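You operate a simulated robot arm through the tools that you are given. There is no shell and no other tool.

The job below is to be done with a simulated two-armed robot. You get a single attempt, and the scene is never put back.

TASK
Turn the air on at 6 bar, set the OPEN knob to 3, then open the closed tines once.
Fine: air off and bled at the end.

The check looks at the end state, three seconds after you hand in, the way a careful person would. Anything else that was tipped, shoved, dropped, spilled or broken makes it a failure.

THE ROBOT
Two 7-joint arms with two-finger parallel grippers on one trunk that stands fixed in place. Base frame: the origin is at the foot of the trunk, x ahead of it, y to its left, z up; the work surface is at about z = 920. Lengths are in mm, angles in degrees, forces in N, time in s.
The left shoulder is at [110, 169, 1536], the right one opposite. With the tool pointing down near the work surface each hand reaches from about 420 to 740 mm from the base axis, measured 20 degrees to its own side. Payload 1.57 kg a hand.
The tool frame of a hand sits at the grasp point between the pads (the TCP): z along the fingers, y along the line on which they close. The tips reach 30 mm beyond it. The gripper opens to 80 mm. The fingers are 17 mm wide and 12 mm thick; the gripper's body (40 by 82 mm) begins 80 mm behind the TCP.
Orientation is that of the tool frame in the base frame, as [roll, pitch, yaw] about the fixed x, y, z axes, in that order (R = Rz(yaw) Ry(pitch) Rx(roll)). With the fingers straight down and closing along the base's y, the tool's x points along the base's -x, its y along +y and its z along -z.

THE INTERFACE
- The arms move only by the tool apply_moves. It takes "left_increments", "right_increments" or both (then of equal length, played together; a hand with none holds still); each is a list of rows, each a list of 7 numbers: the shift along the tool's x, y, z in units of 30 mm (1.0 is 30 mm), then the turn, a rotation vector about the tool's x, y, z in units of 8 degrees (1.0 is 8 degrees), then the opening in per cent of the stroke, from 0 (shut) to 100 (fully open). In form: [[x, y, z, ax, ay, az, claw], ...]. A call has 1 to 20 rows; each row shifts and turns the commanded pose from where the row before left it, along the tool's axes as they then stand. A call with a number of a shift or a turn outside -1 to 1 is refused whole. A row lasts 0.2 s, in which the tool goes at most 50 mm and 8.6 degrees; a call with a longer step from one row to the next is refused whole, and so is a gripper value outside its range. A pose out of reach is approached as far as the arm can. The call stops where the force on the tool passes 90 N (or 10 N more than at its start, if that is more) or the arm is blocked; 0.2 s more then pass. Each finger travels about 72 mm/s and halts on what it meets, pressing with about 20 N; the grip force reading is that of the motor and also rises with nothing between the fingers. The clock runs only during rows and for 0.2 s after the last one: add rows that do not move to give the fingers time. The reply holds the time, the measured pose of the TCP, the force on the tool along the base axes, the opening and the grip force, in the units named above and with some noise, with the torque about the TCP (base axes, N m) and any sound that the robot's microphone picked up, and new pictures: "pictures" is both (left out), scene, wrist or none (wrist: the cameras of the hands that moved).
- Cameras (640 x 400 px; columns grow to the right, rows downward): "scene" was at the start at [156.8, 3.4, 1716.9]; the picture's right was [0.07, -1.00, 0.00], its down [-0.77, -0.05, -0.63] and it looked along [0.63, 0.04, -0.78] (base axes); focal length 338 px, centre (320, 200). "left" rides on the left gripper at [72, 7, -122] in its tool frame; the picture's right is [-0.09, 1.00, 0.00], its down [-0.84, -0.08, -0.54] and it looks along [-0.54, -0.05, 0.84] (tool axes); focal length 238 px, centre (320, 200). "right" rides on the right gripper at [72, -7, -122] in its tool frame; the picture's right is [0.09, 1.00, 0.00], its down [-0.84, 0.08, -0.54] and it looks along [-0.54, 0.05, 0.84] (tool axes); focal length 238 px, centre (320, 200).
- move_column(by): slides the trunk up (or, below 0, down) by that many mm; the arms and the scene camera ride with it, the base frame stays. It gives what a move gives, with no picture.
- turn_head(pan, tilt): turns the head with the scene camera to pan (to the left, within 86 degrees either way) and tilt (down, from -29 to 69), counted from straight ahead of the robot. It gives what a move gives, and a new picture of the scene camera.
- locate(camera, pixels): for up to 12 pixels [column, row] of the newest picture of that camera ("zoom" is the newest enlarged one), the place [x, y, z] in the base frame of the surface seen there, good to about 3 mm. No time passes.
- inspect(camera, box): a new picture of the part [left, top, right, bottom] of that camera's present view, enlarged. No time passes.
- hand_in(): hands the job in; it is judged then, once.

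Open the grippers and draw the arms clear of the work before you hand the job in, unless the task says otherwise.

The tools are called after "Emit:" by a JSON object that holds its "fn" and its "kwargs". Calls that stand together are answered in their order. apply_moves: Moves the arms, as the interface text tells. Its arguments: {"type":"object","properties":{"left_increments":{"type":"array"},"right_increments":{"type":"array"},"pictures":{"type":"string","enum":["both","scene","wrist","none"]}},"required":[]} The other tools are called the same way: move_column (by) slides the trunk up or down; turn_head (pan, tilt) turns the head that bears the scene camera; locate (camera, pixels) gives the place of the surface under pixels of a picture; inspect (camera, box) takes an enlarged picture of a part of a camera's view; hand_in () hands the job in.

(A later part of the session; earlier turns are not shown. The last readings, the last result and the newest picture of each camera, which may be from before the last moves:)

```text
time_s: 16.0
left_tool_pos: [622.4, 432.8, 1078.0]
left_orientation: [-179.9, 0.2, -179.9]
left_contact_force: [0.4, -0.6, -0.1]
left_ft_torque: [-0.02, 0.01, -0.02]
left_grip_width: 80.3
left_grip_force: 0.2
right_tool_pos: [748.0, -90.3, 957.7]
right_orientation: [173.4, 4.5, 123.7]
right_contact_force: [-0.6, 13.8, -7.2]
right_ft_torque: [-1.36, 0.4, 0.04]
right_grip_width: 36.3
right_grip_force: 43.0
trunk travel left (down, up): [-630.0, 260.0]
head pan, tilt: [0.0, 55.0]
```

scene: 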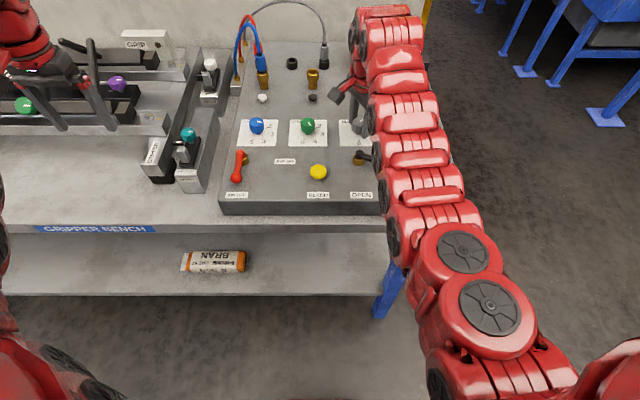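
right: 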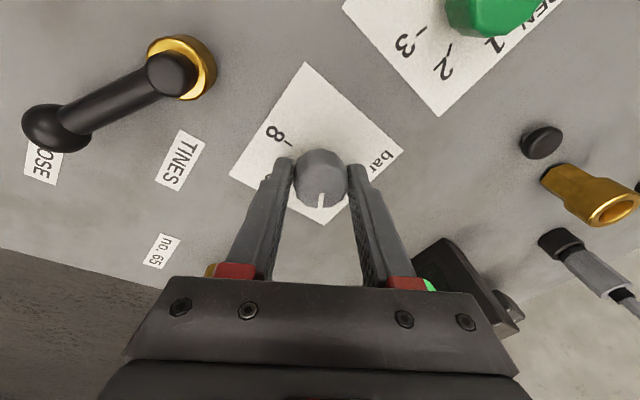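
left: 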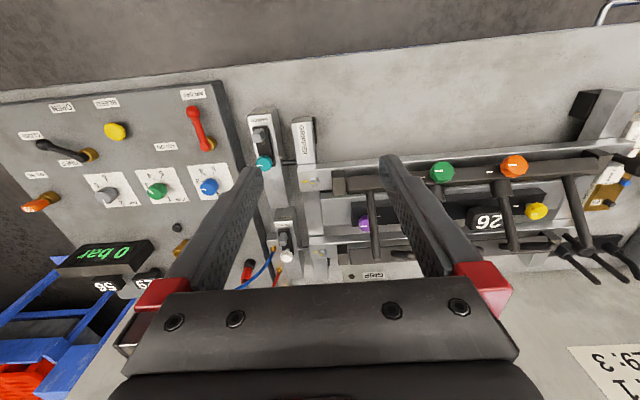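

The knob follows the hand (pointer still at (321, 200) in the wrist view), yaw has changed 56°. I turn the remaining 64°.

Emit:
{"fn": "apply_moves", "kwargs": {"right_increments": [[0, 0, 0, 0, 0, 1, 20], [0, 0, 0, 0, 0, 1, 20], [0, 0, 0, 0, 0, 1, 20], [0, 0, 0, 0, 0, 1, 20], [0, 0, 0, 0, 0, 1, 20], [0, 0, 0, 0, 0, 1, 20], [0, 0, 0, 0, 0, 1, 20], [0, 0, 0, 0, 0, 1, 20]], "pictures": "both"}}

```text
time_s: 17.8
left_tool_pos: [622.1, 430.6, 1078.8]
left_orientation: [-179.9, 0.2, -180.0]
left_contact_force: [0.3, -0.4, 0.2]
left_ft_torque: [-0.02, -0.02, 0.0]
left_grip_width: 80.1
left_grip_force: 0.1
right_tool_pos: [747.6, -91.4, 956.9]
right_orientation: [173.1, -4.1, 60.1]
right_contact_force: [-5.4, 7.0, -1.6]
right_ft_torque: [-0.23, 1.22, 0.01]
right_grip_width: 36.3
right_grip_force: 42.8
trunk travel left (down, up): [-630.0, 260.0]
head pan, tilt: [0.0, 55.0]
```

scene: 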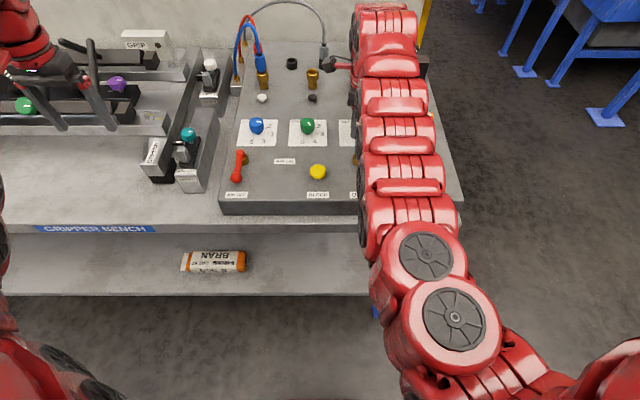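
right: 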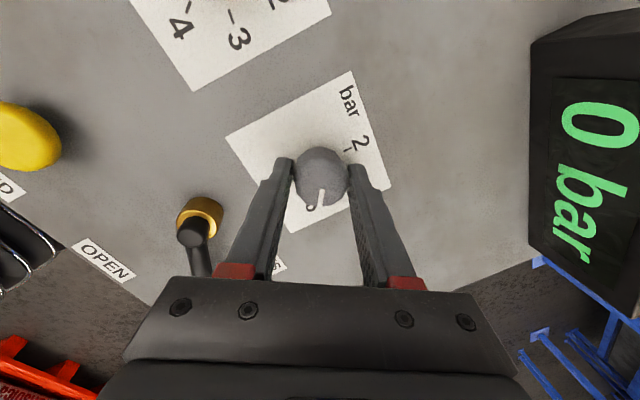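

The pointer now sits at the 6 (wrist view (321, 198)), yaw turned 120°. I release and rise straight off the knob along the tool axis, then check the dial.

Emit:
{"fn": "apply_moves", "kwargs": {"right_increments": [[0, 0, 0, 0, 0, 0, 65], [0, 0, 0, 0, 0, 0, 65], [0, 0, -0.7, 0, 0, 0, 65], [0, 0, -0.9, 0, 0, 0, 65], [0, 0, -0.9, 0, 0, 0, 65], [0, 0, -0.9, 0, 0, 0, 65]], "pictures": "wrist"}}

```text
time_s: 19.2
left_tool_pos: [620.8, 430.9, 1079.6]
left_orientation: [-180.0, 0.2, -179.9]
left_contact_force: [0.4, 0.4, -0.3]
left_ft_torque: [0.05, 0.0, -0.01]
left_grip_width: 80.0
left_grip_force: 0.0
right_tool_pos: [732.6, -91.6, 1059.7]
right_orientation: [173.0, -4.2, 60.1]
right_contact_force: [0.9, 0.5, -1.4]
right_ft_torque: [0.0, 0.01, -0.01]
right_grip_width: 52.0
right_grip_force: 0.1
trunk travel left (down, up): [-630.0, 260.0]
head pan, tilt: [0.0, 55.0]
```

right: 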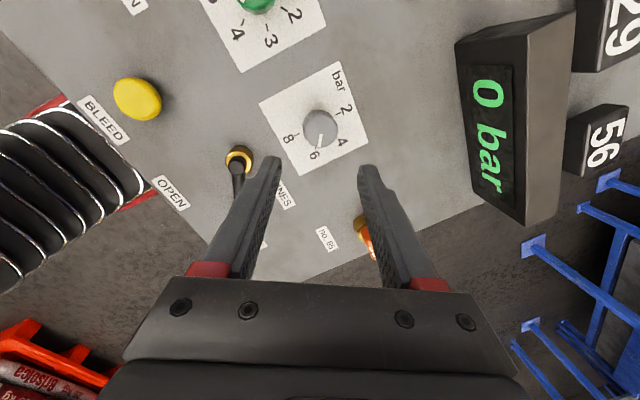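

The dial reads 6 clearly. I take the right hand back out to the right side and level it, keeping its yaw near 60° for the tines lever later.

Emit:
{"fn": "apply_moves", "kwargs": {"right_increments": [[-0.8, 0.173, -0.1, 0, 0, 0, 65], [-0.8, 0.173, -0.1, 0, 0, 0, 65], [-0.8, 0.173, -0.1, 0, 0, 0, 65], [-0.8, 0.173, -0.1, 0, 0, 0, 65], [-0.8, 0.173, -0.1, 0.43, -0.25, 0, 65], [-0.8, 0.173, -0.1, 0.43, -0.25, 0, 65], [-0.8, 0.173, 0, 0, 0, 0, 65]], "pictures": "both"}}

```text
time_s: 20.8
left_tool_pos: [620.9, 429.9, 1079.7]
left_orientation: [180.0, 0.2, -179.9]
left_contact_force: [-0.2, 0.2, 0.0]
left_ft_torque: [-0.01, -0.01, 0.01]
left_grip_width: 80.1
left_grip_force: 0.0
right_tool_pos: [679.0, -255.9, 1068.9]
right_orientation: [179.9, -0.1, 59.9]
right_contact_force: [0.6, -1.1, 0.3]
right_ft_torque: [0.04, 0.02, -0.02]
right_grip_width: 52.0
right_grip_force: 0.1
trunk travel left (down, up): [-630.0, 260.0]
head pan, tilt: [0.0, 55.0]
```

scene: 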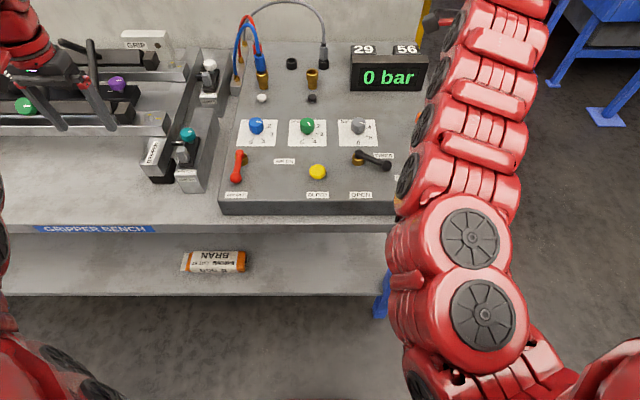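
right: 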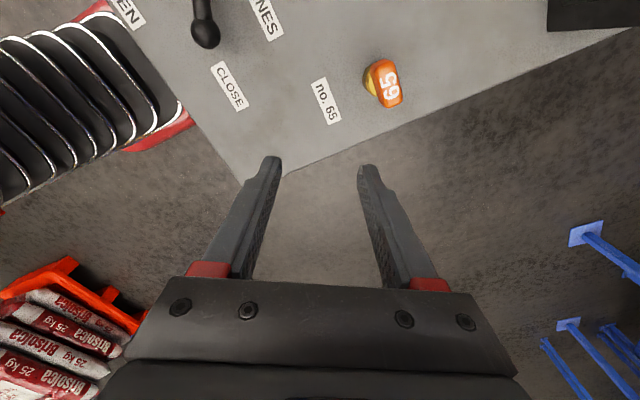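

Right hand is clear at (679, -256). Now the left hand comes over toward the OPEN knob in two legs, with tips kept above z≈1035.

Emit:
{"fn": "apply_moves", "kwargs": {"left_increments": [[-0.219, -0.9, 0.056, 0, 0, 0, 65], [-0.219, -0.9, 0.056, 0, 0, 0, 65], [-0.219, -0.9, 0.056, 0, 0, 0, 65], [-0.219, -0.9, 0.056, 0, 0, 0, 65], [-0.219, -0.9, 0.056, 0, 0, 0, 65], [-0.219, -0.9, 0.056, 0, 0, 0, 65], [-0.219, -0.9, 0.056, 0, 0, 0, 65], [-0.219, -0.9, 0.056, 0, 0, 0, 65], [-0.219, -0.9, 0.056, 0, 0, 0, 65], [0, 0, 0, 0, -0.5, 0, 65], [0, 0, 0, 0, -0.5, 0, 65]], "pictures": "both"}}

```text
time_s: 23.2
left_tool_pos: [680.9, 188.3, 1064.1]
left_orientation: [180.0, 8.2, 179.9]
left_contact_force: [-0.1, -0.3, 0.6]
left_ft_torque: [-0.01, 0.02, -0.02]
left_grip_width: 52.2
left_grip_force: 0.0
right_tool_pos: [679.2, -256.6, 1069.0]
right_orientation: [179.9, 0.0, 60.0]
right_contact_force: [-0.3, 0.8, -0.3]
right_ft_torque: [0.0, 0.01, 0.0]
right_grip_width: 51.9
right_grip_force: 0.0
trunk travel left (down, up): [-630.0, 260.0]
head pan, tilt: [0.0, 55.0]
```

scene: 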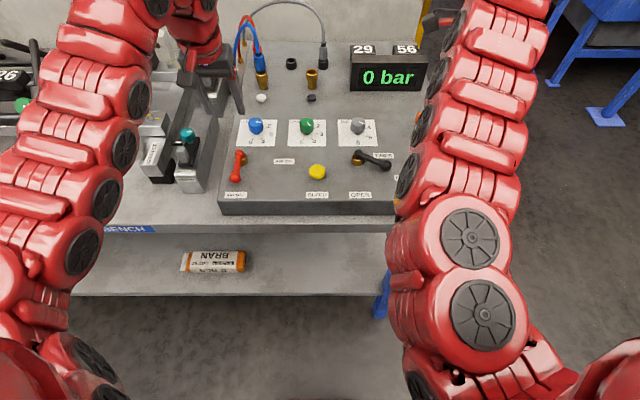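
left: 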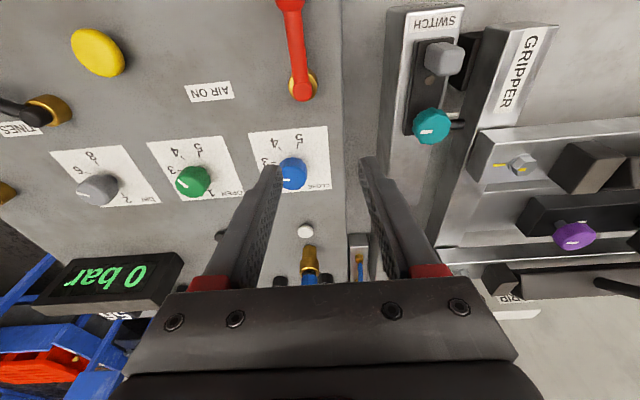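

Left hand at (681, 188, 1064), tilted 8°. I continue to above the OPEN knob at (748, 29), z≈1040; fingers pass well above the CLOSE knob (top z 954).

Emit:
{"fn": "apply_moves", "kwargs": {"left_increments": [[-0.3, -0.7586, 0.1576, 0, 0, 0, 65], [-0.3, -0.7586, 0.1576, 0, 0, 0, 65], [-0.3, -0.7586, 0.1576, 0, 0, 0, 65], [-0.3, -0.7586, 0.1576, 0, 0, 0, 65], [-0.3, -0.7586, 0.1576, 0, 0, 0, 65], [-0.3, -0.7586, 0.1576, 0, 0, 0, 65], [-0.3, -0.7586, 0.1576, 0, 0, 0, 65]], "pictures": "both"}}

```text
time_s: 24.8
left_tool_pos: [741.1, 30.9, 1039.7]
left_orientation: [-180.0, 8.1, -180.0]
left_contact_force: [-0.3, 1.0, 0.1]
left_ft_torque: [0.02, 0.03, 0.0]
left_grip_width: 51.9
left_grip_force: 0.0
left hand out of reach, approached as far as the arm can: row 7
right_tool_pos: [679.3, -255.2, 1069.3]
right_orientation: [179.9, 0.0, 60.0]
right_contact_force: [-0.9, 0.7, 0.0]
right_ft_torque: [0.0, 0.01, -0.01]
right_grip_width: 52.1
right_grip_force: 0.1
trunk travel left (down, up): [-630.0, 260.0]
head pan, tilt: [0.0, 55.0]
```

scene: 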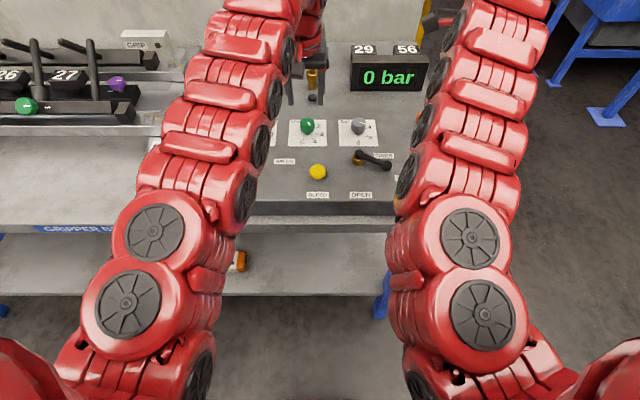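
left: 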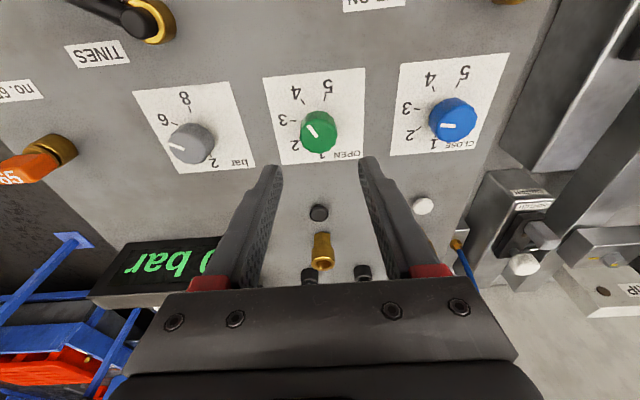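

The left hand stopped at x=741, so I tilt it a further 4° and descend over the OPEN knob to z≈975.

Emit:
{"fn": "apply_moves", "kwargs": {"left_increments": [[0, 0, 0, 0, -0.5, 0, 65], [0.03, -0.016, 0.53, 0, 0, 0, 65], [0.07, -0.016, 0.53, 0, 0, 0, 65], [0.09, -0.016, 0.53, 0, 0, 0, 65], [0.1, -0.016, 0.55, 0, 0, 0, 65]], "pictures": "wrist"}}

```text
time_s: 26.0
left_tool_pos: [747.1, 27.3, 975.2]
left_orientation: [-179.9, 12.2, -180.0]
left_contact_force: [-0.5, 0.3, 0.7]
left_ft_torque: [0.0, 0.0, 0.01]
left_grip_width: 52.0
left_grip_force: 0.1
right_tool_pos: [680.1, -256.1, 1069.0]
right_orientation: [179.9, 0.0, 60.0]
right_contact_force: [-0.3, -0.5, 1.1]
right_ft_torque: [0.02, -0.01, -0.04]
right_grip_width: 52.2
right_grip_force: 0.1
trunk travel left (down, up): [-630.0, 260.0]
head pan, tilt: [0.0, 55.0]
```

left: 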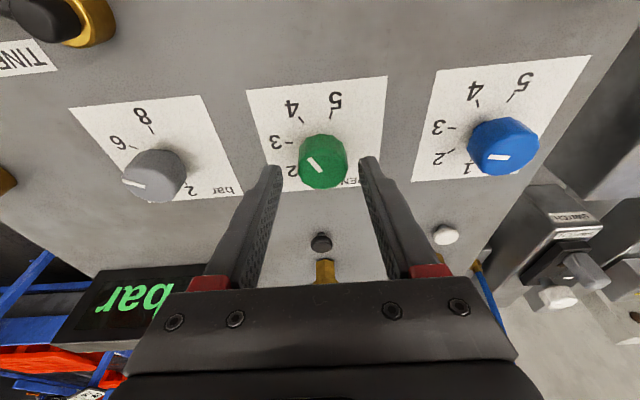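

The knob is centred at (323, 160) between the fingers. I lower the last 18 mm and close.

Emit:
{"fn": "apply_moves", "kwargs": {"left_increments": [[0.064, 0.02, 0.3, 0, 0, 0, 65], [0.064, 0.02, 0.3, 0, 0, 0, 65], [0, 0, 0, 0, 0, 0, 65], [0, 0, 0, 0, 0, 0, 20], [0, 0, 0, 0, 0, 0, 20], [0, 0, 0, 0, 0, 0, 20]], "pictures": "wrist"}}

```text
time_s: 27.4
left_tool_pos: [746.9, 30.2, 955.5]
left_orientation: [-180.0, 12.1, 180.0]
left_contact_force: [-2.4, 3.2, -1.6]
left_ft_torque: [0.25, 0.1, 0.01]
left_grip_width: 33.4
left_grip_force: 41.7
right_tool_pos: [680.2, -255.1, 1069.8]
right_orientation: [179.9, 0.0, 60.1]
right_contact_force: [0.2, 0.1, 0.0]
right_ft_torque: [0.01, -0.03, 0.01]
right_grip_width: 52.2
right_grip_force: 0.0
trunk travel left (down, up): [-630.0, 260.0]
head pan, tilt: [0.0, 55.0]
```

left: 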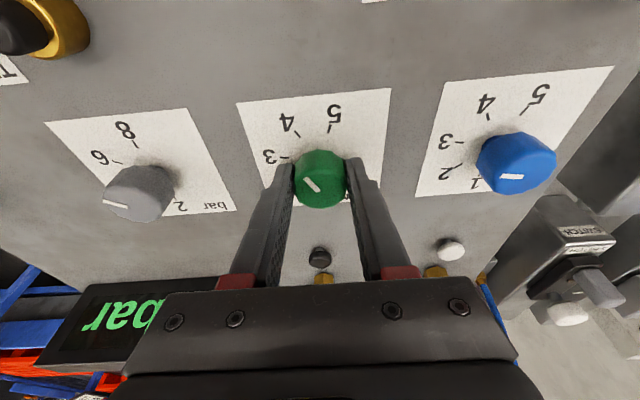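

Gripped at 33.4 mm. I turn -50° about tool z (counterclockwise from above) to go from 4 to 3.

Emit:
{"fn": "apply_moves", "kwargs": {"left_increments": [[0, 0, 0, 0, 0, -1, 20], [0, 0, 0, 0, 0, -1, 20], [0, 0, 0, 0, 0, -1, 20], [0, 0, 0, 0, 0, -1, 20], [0, 0, 0, 0, 0, -1, 20], [0, 0, 0, 0, 0, -1, 20], [0, 0, 0, 0, 0, -0.25, 20]], "pictures": "both"}}

```text
time_s: 29.0
left_tool_pos: [747.1, 30.0, 957.1]
left_orientation: [-170.6, 7.7, -129.2]
left_contact_force: [-1.0, 5.4, 3.5]
left_ft_torque: [1.64, 0.25, -0.01]
left_grip_width: 37.1
left_grip_force: 42.8
right_tool_pos: [679.2, -255.7, 1069.6]
right_orientation: [179.8, 0.0, 60.0]
right_contact_force: [0.4, 0.2, -0.3]
right_ft_torque: [-0.03, -0.01, 0.01]
right_grip_width: 51.8
right_grip_force: 0.1
trunk travel left (down, up): [-630.0, 260.0]
head pan, tilt: [0.0, 55.0]
```

scene: 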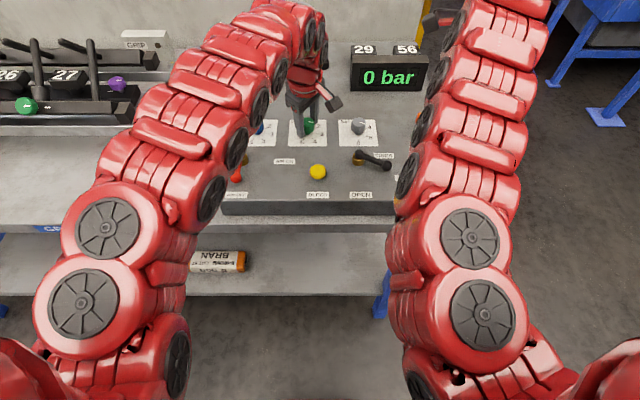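
left: 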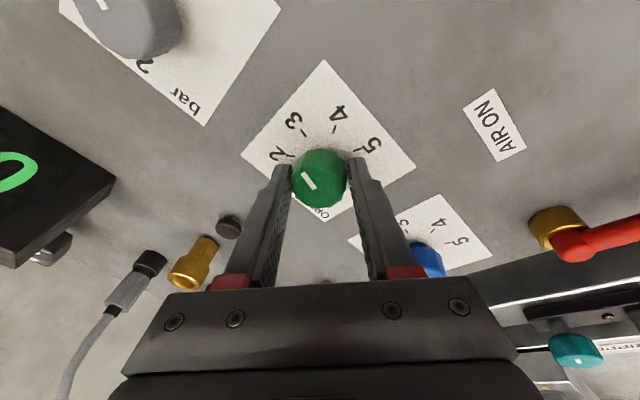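

Yaw moved 51°. I release, rise along the tool axis, and then inspect the dial.

Emit:
{"fn": "apply_moves", "kwargs": {"left_increments": [[0, 0, 0, 0, 0, 0, 65], [0, 0, 0, 0, 0, 0, 65], [0, 0, -0.7, 0, 0, 0, 65], [0, 0, -0.9, 0, 0, 0, 65], [0, 0, -0.9, 0, 0, 0, 65], [0, 0, -0.9, 0, 0, 0, 65]], "pictures": "both"}}

Emit:
{"fn": "inspect", "kwargs": {"camera": "scene", "box": [270, 105, 390, 155]}}

Emit:
{"fn": "inspect", "kwargs": {"camera": "left", "box": [220, 40, 420, 200]}}

```text
time_s: 30.4
left_tool_pos: [724.7, 29.0, 1055.2]
left_orientation: [-170.5, 7.8, -129.3]
left_contact_force: [-0.3, -0.4, -0.1]
left_ft_torque: [0.01, 0.01, 0.02]
left_grip_width: 51.8
left_grip_force: 0.0
right_tool_pos: [679.8, -255.9, 1069.5]
right_orientation: [179.9, 0.0, 60.0]
right_contact_force: [0.4, 0.5, -0.2]
right_ft_torque: [-0.02, 0.02, 0.02]
right_grip_width: 52.2
right_grip_force: 0.1
trunk travel left (down, up): [-630.0, 260.0]
head pan, tilt: [0.0, 55.0]
```

scene: 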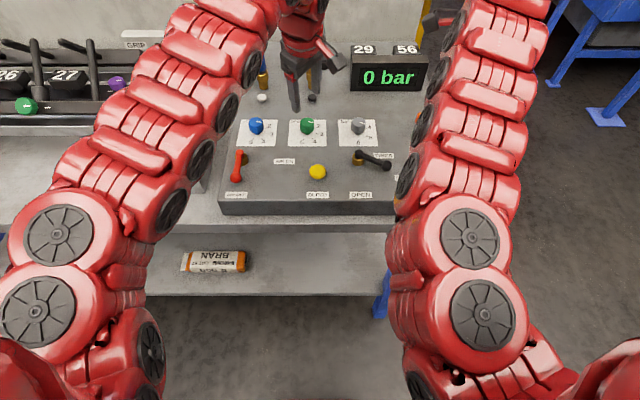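
left: 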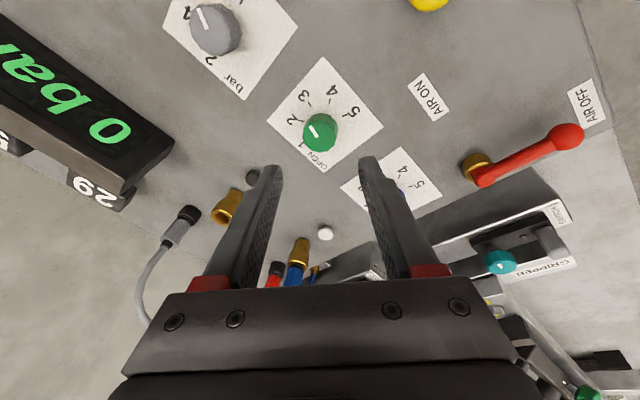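

```text
5.33 times, centred on (330, 130) of scene
```

zoom: 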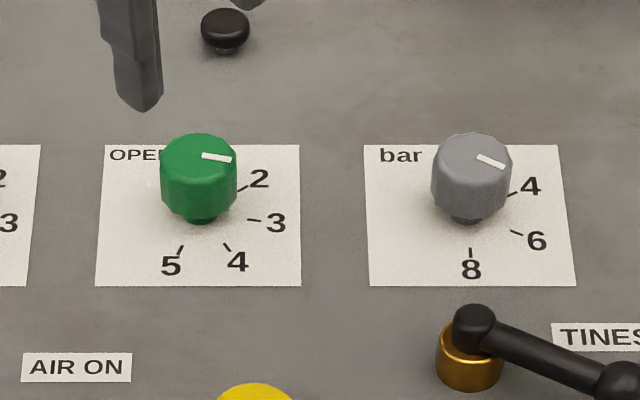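

```text
2.50 times, centred on (320, 120) of left
```

zoom: 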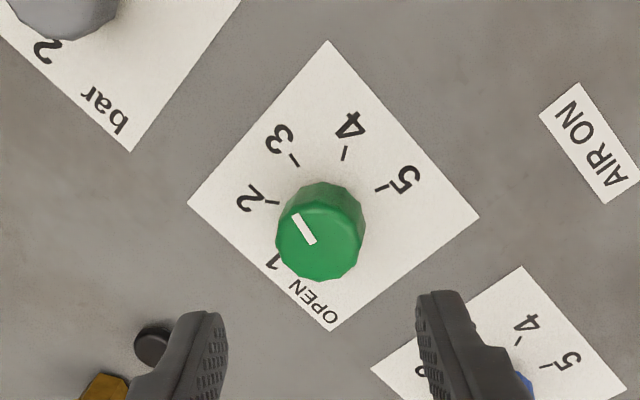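

OPEN now points at 3 and bar at 6, both parallel to their ticks. Next is the air lever; I'll measure its hub and ball from the scene.

Emit:
{"fn": "inspect", "kwargs": {"camera": "scene", "box": [215, 140, 295, 205]}}

```text
6.15 times, centred on (255, 172) of scene
```

zoom: 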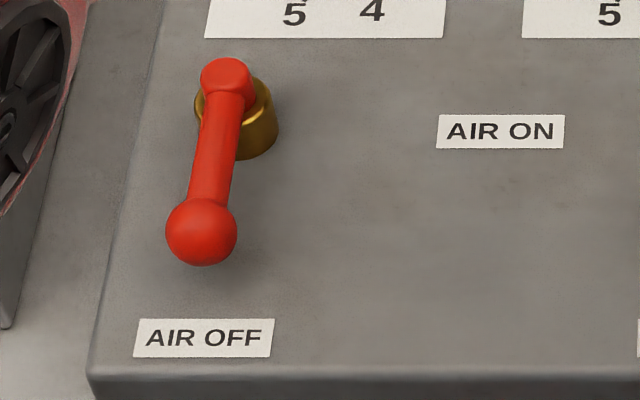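

Emit:
{"fn": "locate", "kwargs": {"camera": "zoom", "pixels": [[228, 70], [215, 80], [245, 80], [201, 215], [201, 232], [201, 258], [172, 232], [230, 232], [215, 150], [265, 100], [196, 105], [255, 155]]}}

```text
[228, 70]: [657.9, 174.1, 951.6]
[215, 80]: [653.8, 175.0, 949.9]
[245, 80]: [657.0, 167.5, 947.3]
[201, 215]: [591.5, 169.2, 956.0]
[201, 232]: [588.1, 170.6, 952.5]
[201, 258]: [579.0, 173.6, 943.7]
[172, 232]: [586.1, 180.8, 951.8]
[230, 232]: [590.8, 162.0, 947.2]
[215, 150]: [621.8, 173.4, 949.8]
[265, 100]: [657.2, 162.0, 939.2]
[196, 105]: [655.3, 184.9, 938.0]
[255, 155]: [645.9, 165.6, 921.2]
```

Hub is at about (657, 173), ball at (588, 171, 945); ON is toward -y, so the ball ends near (657, 103). I raise the trunk 100 mm so that the closer-in points are reachable, then square up the left hand.

Emit:
{"fn": "move_column", "kwargs": {"by": 100}}

Emit:
{"fn": "apply_moves", "kwargs": {"left_increments": [[0, 0, 0, 0, 0, 1, 45], [0, 0, 0, 0, 0, 1, 45], [0, 0, 0, 0, 0, 1, 45], [0, 0, 0, 0, 0, 1, 45], [0, 0, 0, 0, 0, 1, 45], [0, 0, 0, 0, 0, 1, 45], [0, 0, 0, 0, 0, 0.35, 45], [0, 0, 0, 0, 0.75, 0, 45], [0, 0, 0, 0, 0.75, 0, 45]], "pictures": "both"}}

```text
time_s: 31.7
left_tool_pos: [725.7, 28.7, 1154.5]
left_orientation: [-170.6, 7.8, -129.4]
left_contact_force: [0.4, 1.3, -0.5]
left_ft_torque: [-0.03, -0.03, 0.0]
left_grip_width: 51.7
left_grip_force: 0.1
right_tool_pos: [679.7, -256.1, 1169.1]
right_orientation: [180.0, 0.0, 60.0]
right_contact_force: [-0.3, -0.1, 0.9]
right_ft_torque: [-0.03, -0.01, -0.01]
right_grip_width: 52.1
right_grip_force: 0.1
trunk travel left (down, up): [-730.0, 160.0]
head pan, tilt: [0.0, 55.0]
```

```text
time_s: 33.7
left_tool_pos: [725.4, 30.2, 1156.0]
left_orientation: [179.9, 6.1, 179.1]
left_contact_force: [-0.8, 0.1, 0.6]
left_ft_torque: [-0.03, 0.01, 0.03]
left_grip_width: 35.9
left_grip_force: 0.0
left hand out of reach, approached as far as the arm can: row 9
right_tool_pos: [679.3, -254.3, 1171.3]
right_orientation: [180.0, 0.0, 59.9]
right_contact_force: [-0.3, -0.3, -0.2]
right_ft_torque: [-0.04, -0.02, -0.02]
right_grip_width: 52.0
right_grip_force: 0.0
trunk travel left (down, up): [-730.0, 160.0]
head pan, tilt: [0.0, 55.0]
```

scene: 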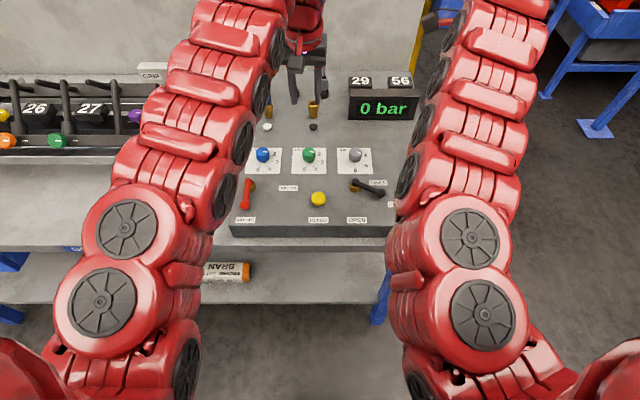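
left: 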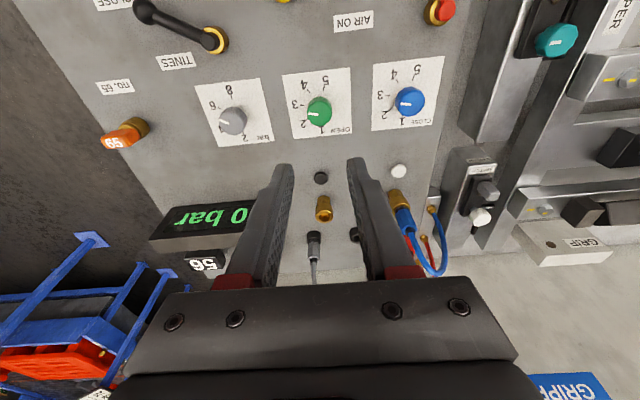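

Now at pitch 6° over the panel. I move to above the red ball at (588, 171), z≈1040, straightening to vertical.

Emit:
{"fn": "apply_moves", "kwargs": {"left_increments": [[0.709, 0.673, 0.48, 0, 0, 0, 50], [0.709, 0.673, 0.48, 0, 0, 0, 50], [0.709, 0.673, 0.48, 0, 0, 0, 50], [0.709, 0.673, 0.48, 0, 0, 0, 50], [0.709, 0.673, 0.48, 0, 0, 0, 50], [0.709, 0.673, 0.48, 0, 0, 0, 50], [0.709, 0.673, 0.48, 0, 0, 0, 50], [0, 0, 0, 0, 0.76, 0, 50]], "pictures": "both"}}

```text
time_s: 35.5
left_tool_pos: [662.2, 97.9, 1098.7]
left_orientation: [179.8, 0.1, 179.4]
left_contact_force: [-0.1, -0.7, -0.1]
left_ft_torque: [0.03, -0.01, 0.02]
left_grip_width: 40.0
left_grip_force: 0.1
left hand out of reach, approached as far as the arm can: row 4, 5, 6, 7
right_tool_pos: [681.8, -255.6, 1168.1]
right_orientation: [-180.0, -0.1, 60.0]
right_contact_force: [0.3, 0.3, -0.2]
right_ft_torque: [0.01, 0.0, 0.02]
right_grip_width: 51.7
right_grip_force: 0.0
trunk travel left (down, up): [-730.0, 160.0]
head pan, tilt: [0.0, 55.0]
```

scene: 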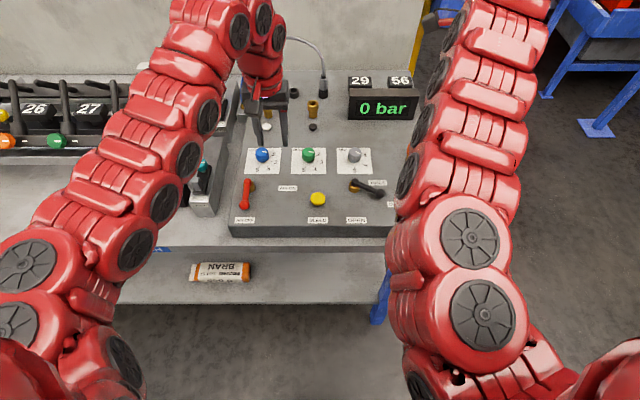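
left: 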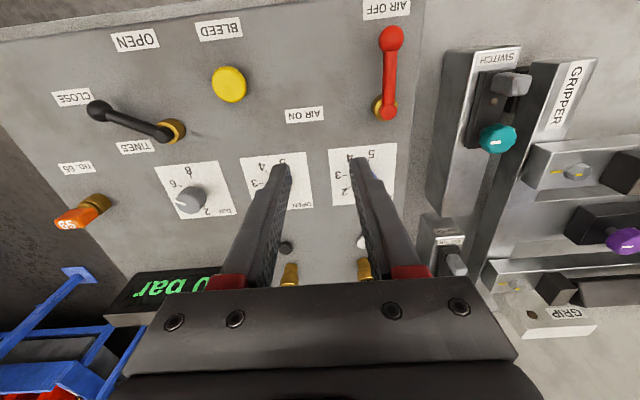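

The arm can't come that close at this trunk height. I raise the trunk the remaining 120 mm to its original height, where this zone is in range, then descend before moving back.

Emit:
{"fn": "move_column", "kwargs": {"by": 120}}

Emit:
{"fn": "apply_moves", "kwargs": {"left_increments": [[0, 0, 1, 0, 0, 0, 50], [0, 0, 1, 0, 0, 0, 50], [0, 0, 1, 0, 0, 0, 50], [0, 0, 1, 0, 0, 0, 50], [0.5, 0.5, 0.5, 0, 0, 0, 50], [0.5, 0.5, 0.5, 0, 0, 0, 50], [0.5, 0.5, 0.2, 0, 0, 0, 50], [0.5, 0.5, 0.2, 0, 0, 0, 50], [0.46, 0.46, 0, 0, 0, 0, 50]], "pictures": "both"}}

```text
time_s: 37.0
left_tool_pos: [660.4, 98.8, 1220.5]
left_orientation: [179.8, 0.1, 179.2]
left_contact_force: [-0.3, 0.5, -0.1]
left_ft_torque: [0.01, -0.01, -0.02]
left_grip_width: 39.8
left_grip_force: 0.0
right_tool_pos: [680.0, -256.2, 1289.8]
right_orientation: [-180.0, 0.0, 59.9]
right_contact_force: [0.7, 0.3, -0.2]
right_ft_torque: [0.03, 0.0, -0.01]
right_grip_width: 52.1
right_grip_force: 0.2
trunk travel left (down, up): [-850.0, 40.0]
head pan, tilt: [0.0, 55.0]
```

```text
time_s: 39.0
left_tool_pos: [591.4, 173.1, 1048.3]
left_orientation: [179.9, 0.1, 179.2]
left_contact_force: [-0.6, -0.7, 0.1]
left_ft_torque: [0.02, 0.01, -0.02]
left_grip_width: 40.1
left_grip_force: 0.0
left hand out of reach, approached as far as the arm can: row 8, 9
right_tool_pos: [679.6, -255.8, 1288.9]
right_orientation: [179.9, 0.0, 60.0]
right_contact_force: [-0.5, -0.1, 0.6]
right_ft_torque: [-0.02, 0.02, 0.04]
right_grip_width: 51.9
right_grip_force: 0.1
trunk travel left (down, up): [-850.0, 40.0]
head pan, tilt: [0.0, 55.0]
```

scene: 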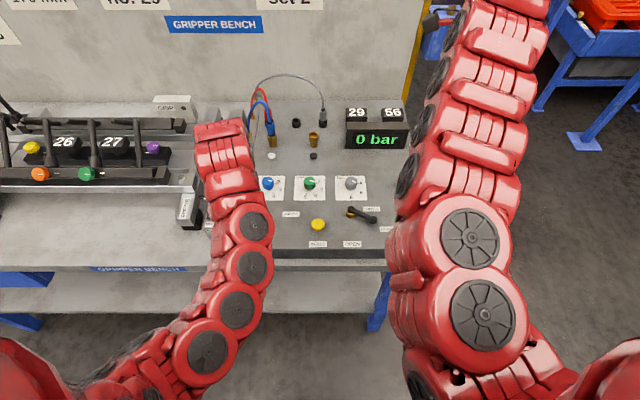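
left: 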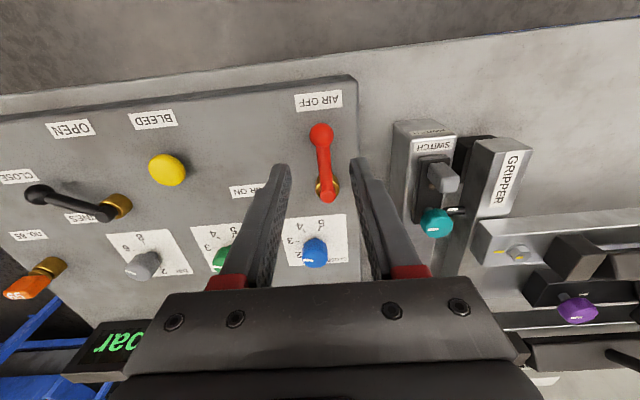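

The hand is at (591, 173, 1048), almost over the ball. I check where the forearm and elbow are relative to the bench edge before going lower.

Emit:
{"fn": "locate", "kwargs": {"camera": "scene", "pixels": [[205, 350], [235, 310], [240, 265], [245, 225], [222, 180], [220, 130], [150, 370], [265, 215], [270, 250]]}}

```text
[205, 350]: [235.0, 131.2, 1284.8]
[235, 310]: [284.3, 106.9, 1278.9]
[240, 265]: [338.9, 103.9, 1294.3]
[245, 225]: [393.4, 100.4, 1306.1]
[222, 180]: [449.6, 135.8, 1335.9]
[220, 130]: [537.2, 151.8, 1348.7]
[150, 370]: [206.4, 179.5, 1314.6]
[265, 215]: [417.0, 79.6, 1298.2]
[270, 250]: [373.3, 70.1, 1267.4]
```

Everything of the arm is above z≈1265, far from the bench. I lower the hand so that the fingers straddle the red ball, stopping at z≈963.

Emit:
{"fn": "apply_moves", "kwargs": {"left_increments": [[0.04, -0.02, 0.8, 0, 0, 0, 50], [0.04, -0.02, 0.8, 0, 0, 0, 50], [0.04, -0.02, 0.8, 0, 0, 0, 50], [0, 0, 0.43, 0, 0, 0, 50], [0, 0, 0, 0, 0, 0, 50]], "pictures": "wrist"}}

```text
time_s: 40.2
left_tool_pos: [588.2, 171.2, 963.9]
left_orientation: [179.9, 0.1, 179.2]
left_contact_force: [-0.4, -0.8, -0.1]
left_ft_torque: [0.01, 0.01, -0.02]
left_grip_width: 40.0
left_grip_force: 0.1
right_tool_pos: [680.2, -256.7, 1289.8]
right_orientation: [179.9, 0.0, 59.9]
right_contact_force: [-0.1, 0.7, 0.2]
right_ft_torque: [-0.01, 0.0, -0.03]
right_grip_width: 52.0
right_grip_force: 0.1
trunk travel left (down, up): [-850.0, 40.0]
head pan, tilt: [0.0, 55.0]
```

left: 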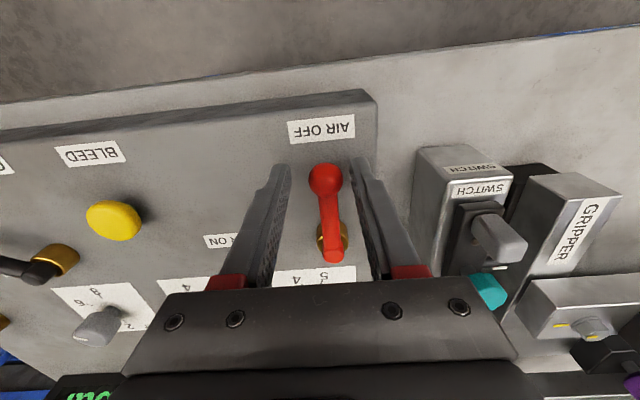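

The ball at (325, 180) is between the fingers. I narrow the gap a little and sweep it along a 69 mm arc, turning the hand with it (8° per row), from AIR OFF toward AIR ON.

Emit:
{"fn": "apply_moves", "kwargs": {"left_increments": [[0, 0, 0, 0, 0, 0, 38], [-0.0224, -0.3202, 0, 0, 0, -1, 38], [-0.0224, -0.3202, 0, 0, 0, -1, 38], [-0.0224, -0.3202, 0, 0, 0, -1, 38], [-0.0224, -0.3202, 0, 0, 0, -1, 38], [-0.0224, -0.3202, 0, 0, 0, -1, 38], [-0.0224, -0.3202, 0, 0, 0, -1, 38]], "pictures": "both"}}

```text
time_s: 41.8
left_tool_pos: [612.0, 119.6, 964.3]
left_orientation: [-180.0, 0.1, -132.7]
left_contact_force: [-0.4, 0.0, -0.3]
left_ft_torque: [-0.01, -0.01, -0.02]
left_grip_width: 30.4
left_grip_force: 0.5
right_tool_pos: [678.8, -255.9, 1289.9]
right_orientation: [179.9, 0.0, 60.1]
right_contact_force: [-0.4, 0.2, -0.9]
right_ft_torque: [0.0, 0.02, 0.01]
right_grip_width: 51.9
right_grip_force: 0.0
trunk travel left (down, up): [-850.0, 40.0]
head pan, tilt: [0.0, 55.0]
```

scene: 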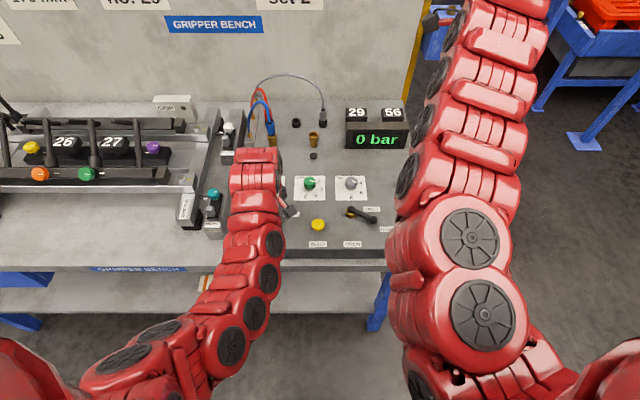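
left: 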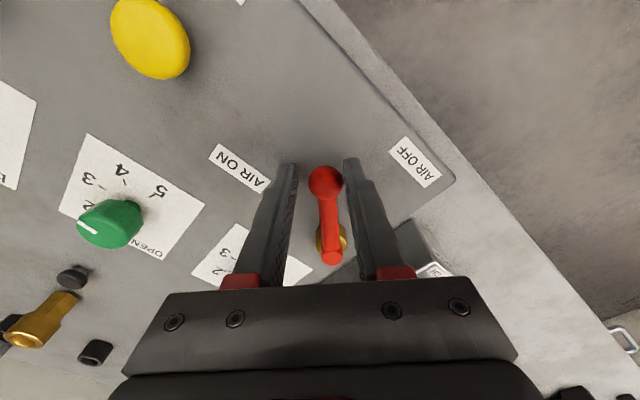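

The lever is following, halfway round with almost no force. I complete the sweep to about 92° and look at the pressure display.

Emit:
{"fn": "apply_moves", "kwargs": {"left_increments": [[-0.0224, -0.3202, 0, 0, 0, -1, 38], [-0.0224, -0.3202, 0, 0, 0, -1, 38], [-0.0224, -0.3202, 0, 0, 0, -1, 38], [-0.0224, -0.3202, 0, 0, 0, -1, 38], [-0.0224, -0.3202, 0, 0, 0, -1, 38], [-0.006, -0.16, 0, 0, 0, -0.5, 38], [0, 0, 0, 0, 0, 0, 38]], "pictures": "both"}}

```text
time_s: 43.4
left_tool_pos: [658.6, 102.8, 964.5]
left_orientation: [-179.9, 0.1, -88.7]
left_contact_force: [-0.5, 0.1, 0.5]
left_ft_torque: [-0.04, 0.03, 0.04]
left_grip_width: 30.8
left_grip_force: 0.0
right_tool_pos: [679.7, -255.4, 1290.2]
right_orientation: [179.9, -0.1, 60.0]
right_contact_force: [-0.5, -0.9, 0.9]
right_ft_torque: [-0.01, -0.01, 0.0]
right_grip_width: 52.1
right_grip_force: 0.1
trunk travel left (down, up): [-850.0, 40.0]
head pan, tilt: [0.0, 55.0]
```

scene: 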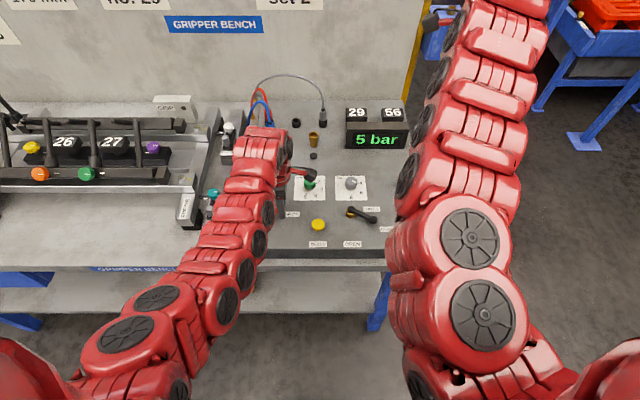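
left: 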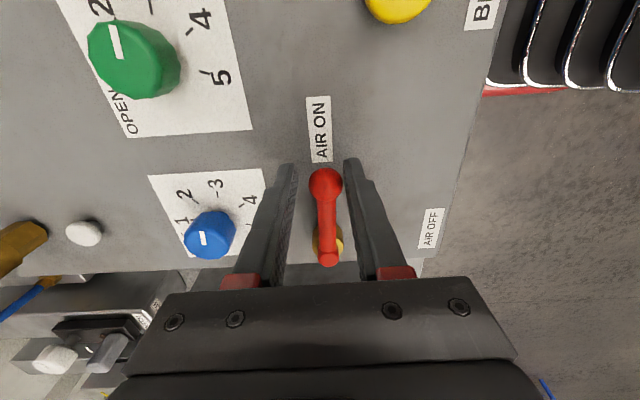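

The display now shows 5 bar and climbing. I hold still one second to see where it settles.

Emit:
{"fn": "apply_moves", "kwargs": {"left_increments": [[0, 0, 0, 0, 0, 0, 40], [0, 0, 0, 0, 0, 0, 50], [0, 0, 0, 0, 0, 0, 50], [0, 0, 0, 0, 0, 0, 50], [0, 0, 0, 0, 0, 0, 50]], "pictures": "scene"}}

Emit:
{"fn": "inspect", "kwargs": {"camera": "scene", "box": [300, 90, 440, 200]}}

Emit:
{"fn": "inspect", "kwargs": {"camera": "scene", "box": [0, 90, 300, 260]}}

```text
time_s: 44.6
left_tool_pos: [659.3, 101.9, 964.3]
left_orientation: [-179.8, 0.1, -88.8]
left_contact_force: [-0.1, 0.5, -0.2]
left_ft_torque: [0.0, -0.06, 0.0]
left_grip_width: 40.2
left_grip_force: 0.0
right_tool_pos: [680.2, -255.1, 1290.0]
right_orientation: [179.9, 0.0, 60.0]
right_contact_force: [-0.4, -0.7, -0.4]
right_ft_torque: [0.0, -0.01, -0.01]
right_grip_width: 52.2
right_grip_force: 0.0
trunk travel left (down, up): [-850.0, 40.0]
head pan, tilt: [0.0, 55.0]
```

scene: 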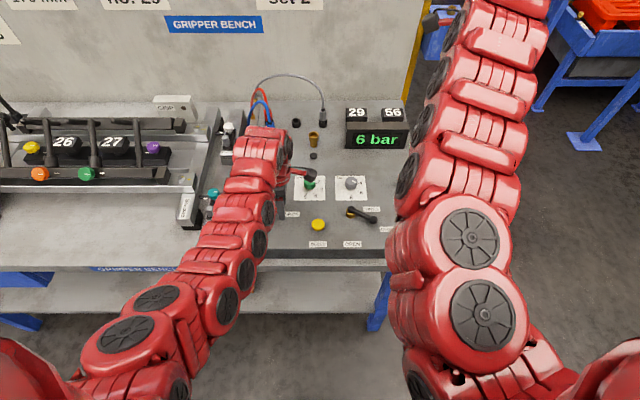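

```text
3.64 times, centred on (370, 145) of scene
```

zoom: 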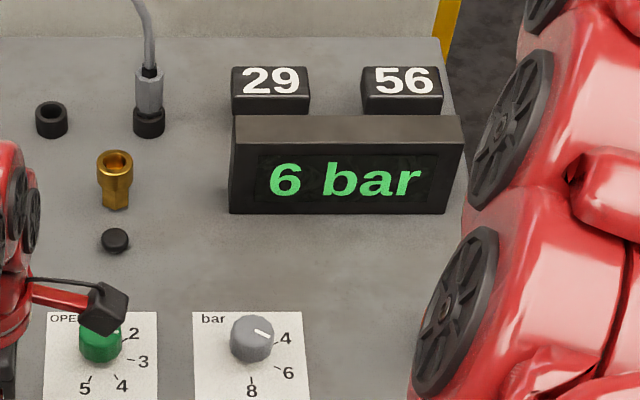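

```text
2.13 times, centred on (150, 175) of scene
```

zoom: 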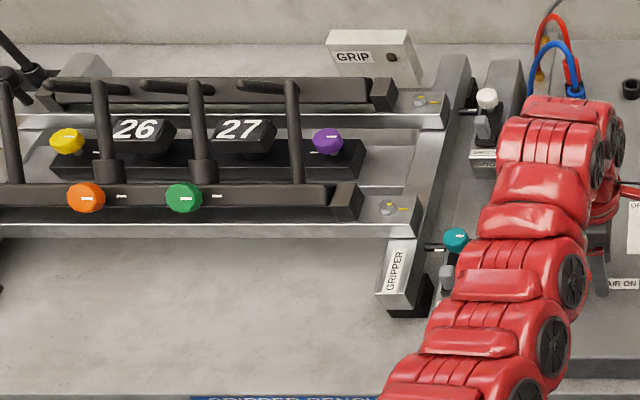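

The display settled at 6 bar. I record the tine bar positions for comparison, then lift the left hand 60 mm straight off the lever.

Emit:
{"fn": "locate", "kwargs": {"camera": "zoom", "pixels": [[340, 190], [375, 90], [300, 85], [60, 190], [290, 88], [240, 190], [385, 210], [420, 100], [328, 140], [455, 240], [486, 98], [395, 225]]}}

Emit:
{"fn": "apply_moves", "kwargs": {"left_increments": [[0, 0, -0.7, 0, 0, 0, 55], [0, 0, -0.7, 0, 0, 0, 55], [0, 0, -0.7, 0, 0, 0, 55]], "pictures": "both"}}

```text
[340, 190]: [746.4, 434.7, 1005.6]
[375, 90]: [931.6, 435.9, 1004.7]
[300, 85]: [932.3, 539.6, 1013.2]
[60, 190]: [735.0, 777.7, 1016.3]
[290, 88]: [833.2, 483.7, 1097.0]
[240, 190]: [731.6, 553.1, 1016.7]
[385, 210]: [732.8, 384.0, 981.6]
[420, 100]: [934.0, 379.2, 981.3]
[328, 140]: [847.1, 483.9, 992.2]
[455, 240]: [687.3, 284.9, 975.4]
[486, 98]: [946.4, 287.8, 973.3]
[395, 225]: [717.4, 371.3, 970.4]
```

```text
time_s: 45.4
left_tool_pos: [659.4, 102.2, 1026.9]
left_orientation: [-179.9, 0.2, -88.8]
left_contact_force: [-0.5, -0.9, -0.3]
left_ft_torque: [0.02, 0.0, 0.0]
left_grip_width: 44.2
left_grip_force: 0.1
right_tool_pos: [679.6, -256.2, 1290.6]
right_orientation: [179.8, 0.0, 60.0]
right_contact_force: [0.0, -0.1, 0.0]
right_ft_torque: [-0.02, 0.01, -0.01]
right_grip_width: 52.0
right_grip_force: 0.1
trunk travel left (down, up): [-850.0, 40.0]
head pan, tilt: [0.0, 55.0]
```

scene: 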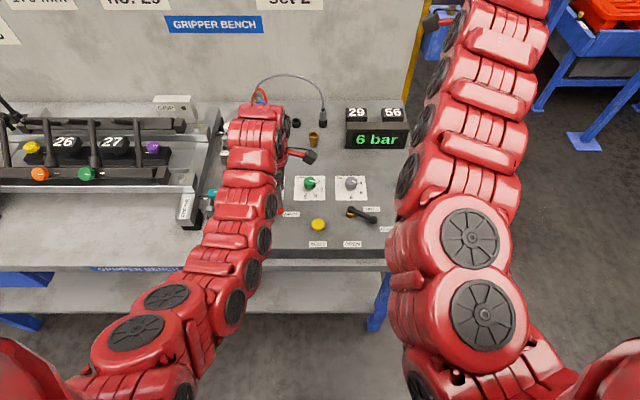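
left: 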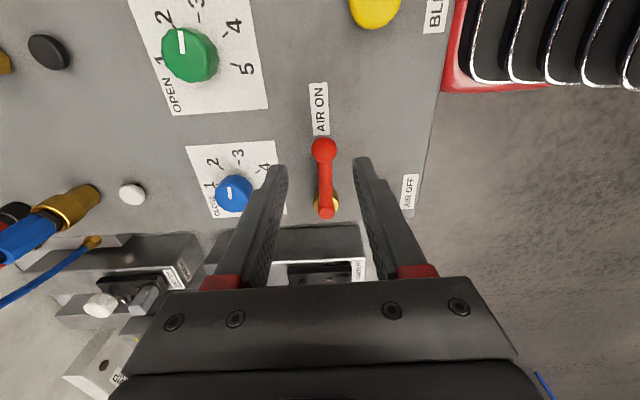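

Lever remains ON. Now the right hand descends and moves over the black TINES ball near (621, -144), yaw 60° so the fingers will straddle it.

Emit:
{"fn": "apply_moves", "kwargs": {"right_increments": [[0, 0, 0.9, 0, 0, 0, 50], [0, 0, 0.9, 0, 0, 0, 50], [0, 0, 0.9, 0, 0, 0, 50], [0, 0, 0.9, 0, 0, 0, 50], [0, 0, 0.9, 0, 0, 0, 50], [0, 0, 0.9, 0, 0, 0, 50], [0.454, -0.708, 0.5, 0, 0, 0, 50], [0.454, -0.708, 0.5, 0, 0, 0, 50], [0.454, -0.708, 0.5, 0, 0, 0, 50], [0.454, -0.708, 0.5, 0, 0, 0, 50], [0.454, -0.708, 0.5, 0, 0, 0, 50]], "pictures": "both"}}

```text
time_s: 47.8
left_tool_pos: [660.1, 103.4, 1027.6]
left_orientation: [-180.0, 0.1, -88.8]
left_contact_force: [0.5, 0.4, 0.1]
left_ft_torque: [-0.03, -0.01, 0.02]
left_grip_width: 44.0
left_grip_force: 0.1
right_tool_pos: [628.5, -143.1, 1048.3]
right_orientation: [-180.0, 0.1, 60.1]
right_contact_force: [0.2, 0.5, -0.5]
right_ft_torque: [-0.05, 0.0, -0.02]
right_grip_width: 40.1
right_grip_force: 0.0
right hand out of reach, approached as far as the arm can: row 11
trunk travel left (down, up): [-850.0, 40.0]
head pan, tilt: [0.0, 55.0]
```

scene: 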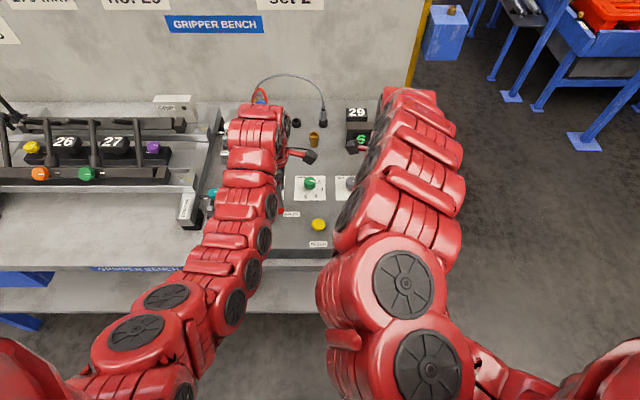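
right: 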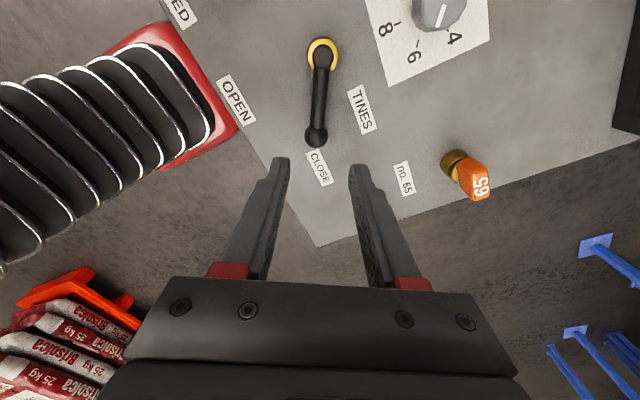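

Viewed from the wrist, the lever runs straight along the tool x axis (hub (322, 52), ball (316, 137)). I correct 7 mm and lower to z≈964 to straddle the ball.

Emit:
{"fn": "apply_moves", "kwargs": {"right_increments": [[-0.0, 0, 0.7, 0, 0, 0, 50], [-0.05, -0.06, 0.7, 0, 0, 0, 50], [-0.05, -0.06, 0.7, 0, 0, 0, 50], [-0.04, -0.06, 0.7, 0, 0, 0, 50], [0, 0, 0, 0, 0, 0, 50]], "pictures": "wrist"}}

```text
time_s: 49.0
left_tool_pos: [659.1, 101.0, 1027.1]
left_orientation: [-179.9, 0.1, -88.7]
left_contact_force: [0.0, -0.1, -0.9]
left_ft_torque: [0.0, 0.02, 0.05]
left_grip_width: 43.8
left_grip_force: 0.0
right_tool_pos: [622.2, -144.6, 965.4]
right_orientation: [179.9, 0.1, 60.2]
right_contact_force: [0.7, -0.6, -0.3]
right_ft_torque: [0.0, 0.0, 0.02]
right_grip_width: 40.0
right_grip_force: 0.1
trunk travel left (down, up): [-850.0, 40.0]
head pan, tilt: [0.0, 55.0]
```

right: 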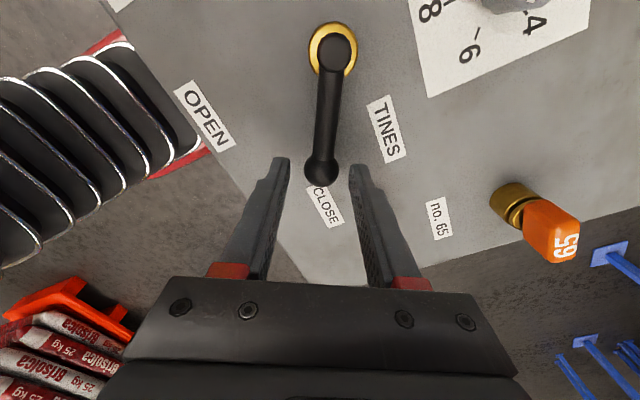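

The black ball at (321, 172) is between the fingertips. Air is at 6 bar and OPEN is at 3, so I sweep the lever clockwise 60° from CLOSE to OPEN, hand turning with it.

Emit:
{"fn": "apply_moves", "kwargs": {"right_increments": [[0, 0, 0, 0, 0, 0, 38], [0.0224, -0.3202, 0, 0, 0, 1, 38], [0.0224, -0.3202, 0, 0, 0, 1, 38], [0.0224, -0.3202, 0, 0, 0, 1, 38], [0.0224, -0.3202, 0, 0, 0, 1, 38], [0.0224, -0.3202, 0, 0, 0, 1, 38], [0.0224, -0.3202, 0, 0, 0, 1, 38], [0.0224, -0.3202, 0, 0, 0, 1, 38], [0.01, -0.22, 0, 0, 0, 0.7, 38]], "pictures": "both"}}

```text
time_s: 51.0
left_tool_pos: [659.5, 102.4, 1026.9]
left_orientation: [-179.8, 0.0, -88.8]
left_contact_force: [0.0, 0.2, 0.2]
left_ft_torque: [0.02, -0.02, 0.0]
left_grip_width: 44.1
left_grip_force: 0.1
right_tool_pos: [594.9, -82.5, 961.1]
right_orientation: [-179.9, -0.1, -1.5]
right_contact_force: [-0.5, -0.6, 0.3]
right_ft_torque: [-0.04, -0.02, 0.02]
right_grip_width: 30.7
right_grip_force: 0.1
right hand out of reach, approached as far as the arm can: row 9
trunk travel left (down, up): [-850.0, 40.0]
head pan, tilt: [0.0, 55.0]
```

scene: 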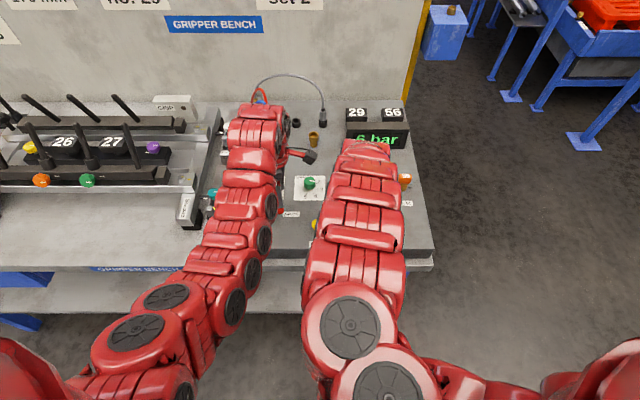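
right: 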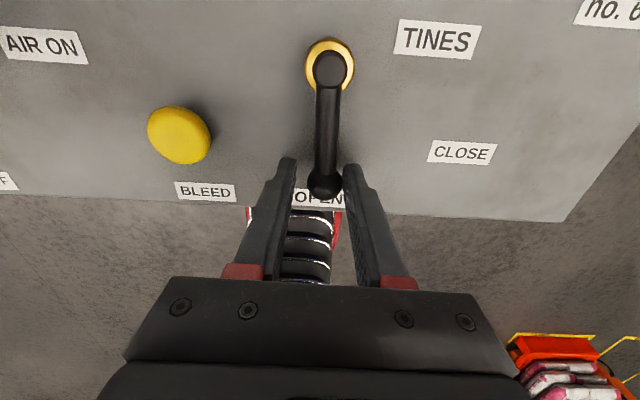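

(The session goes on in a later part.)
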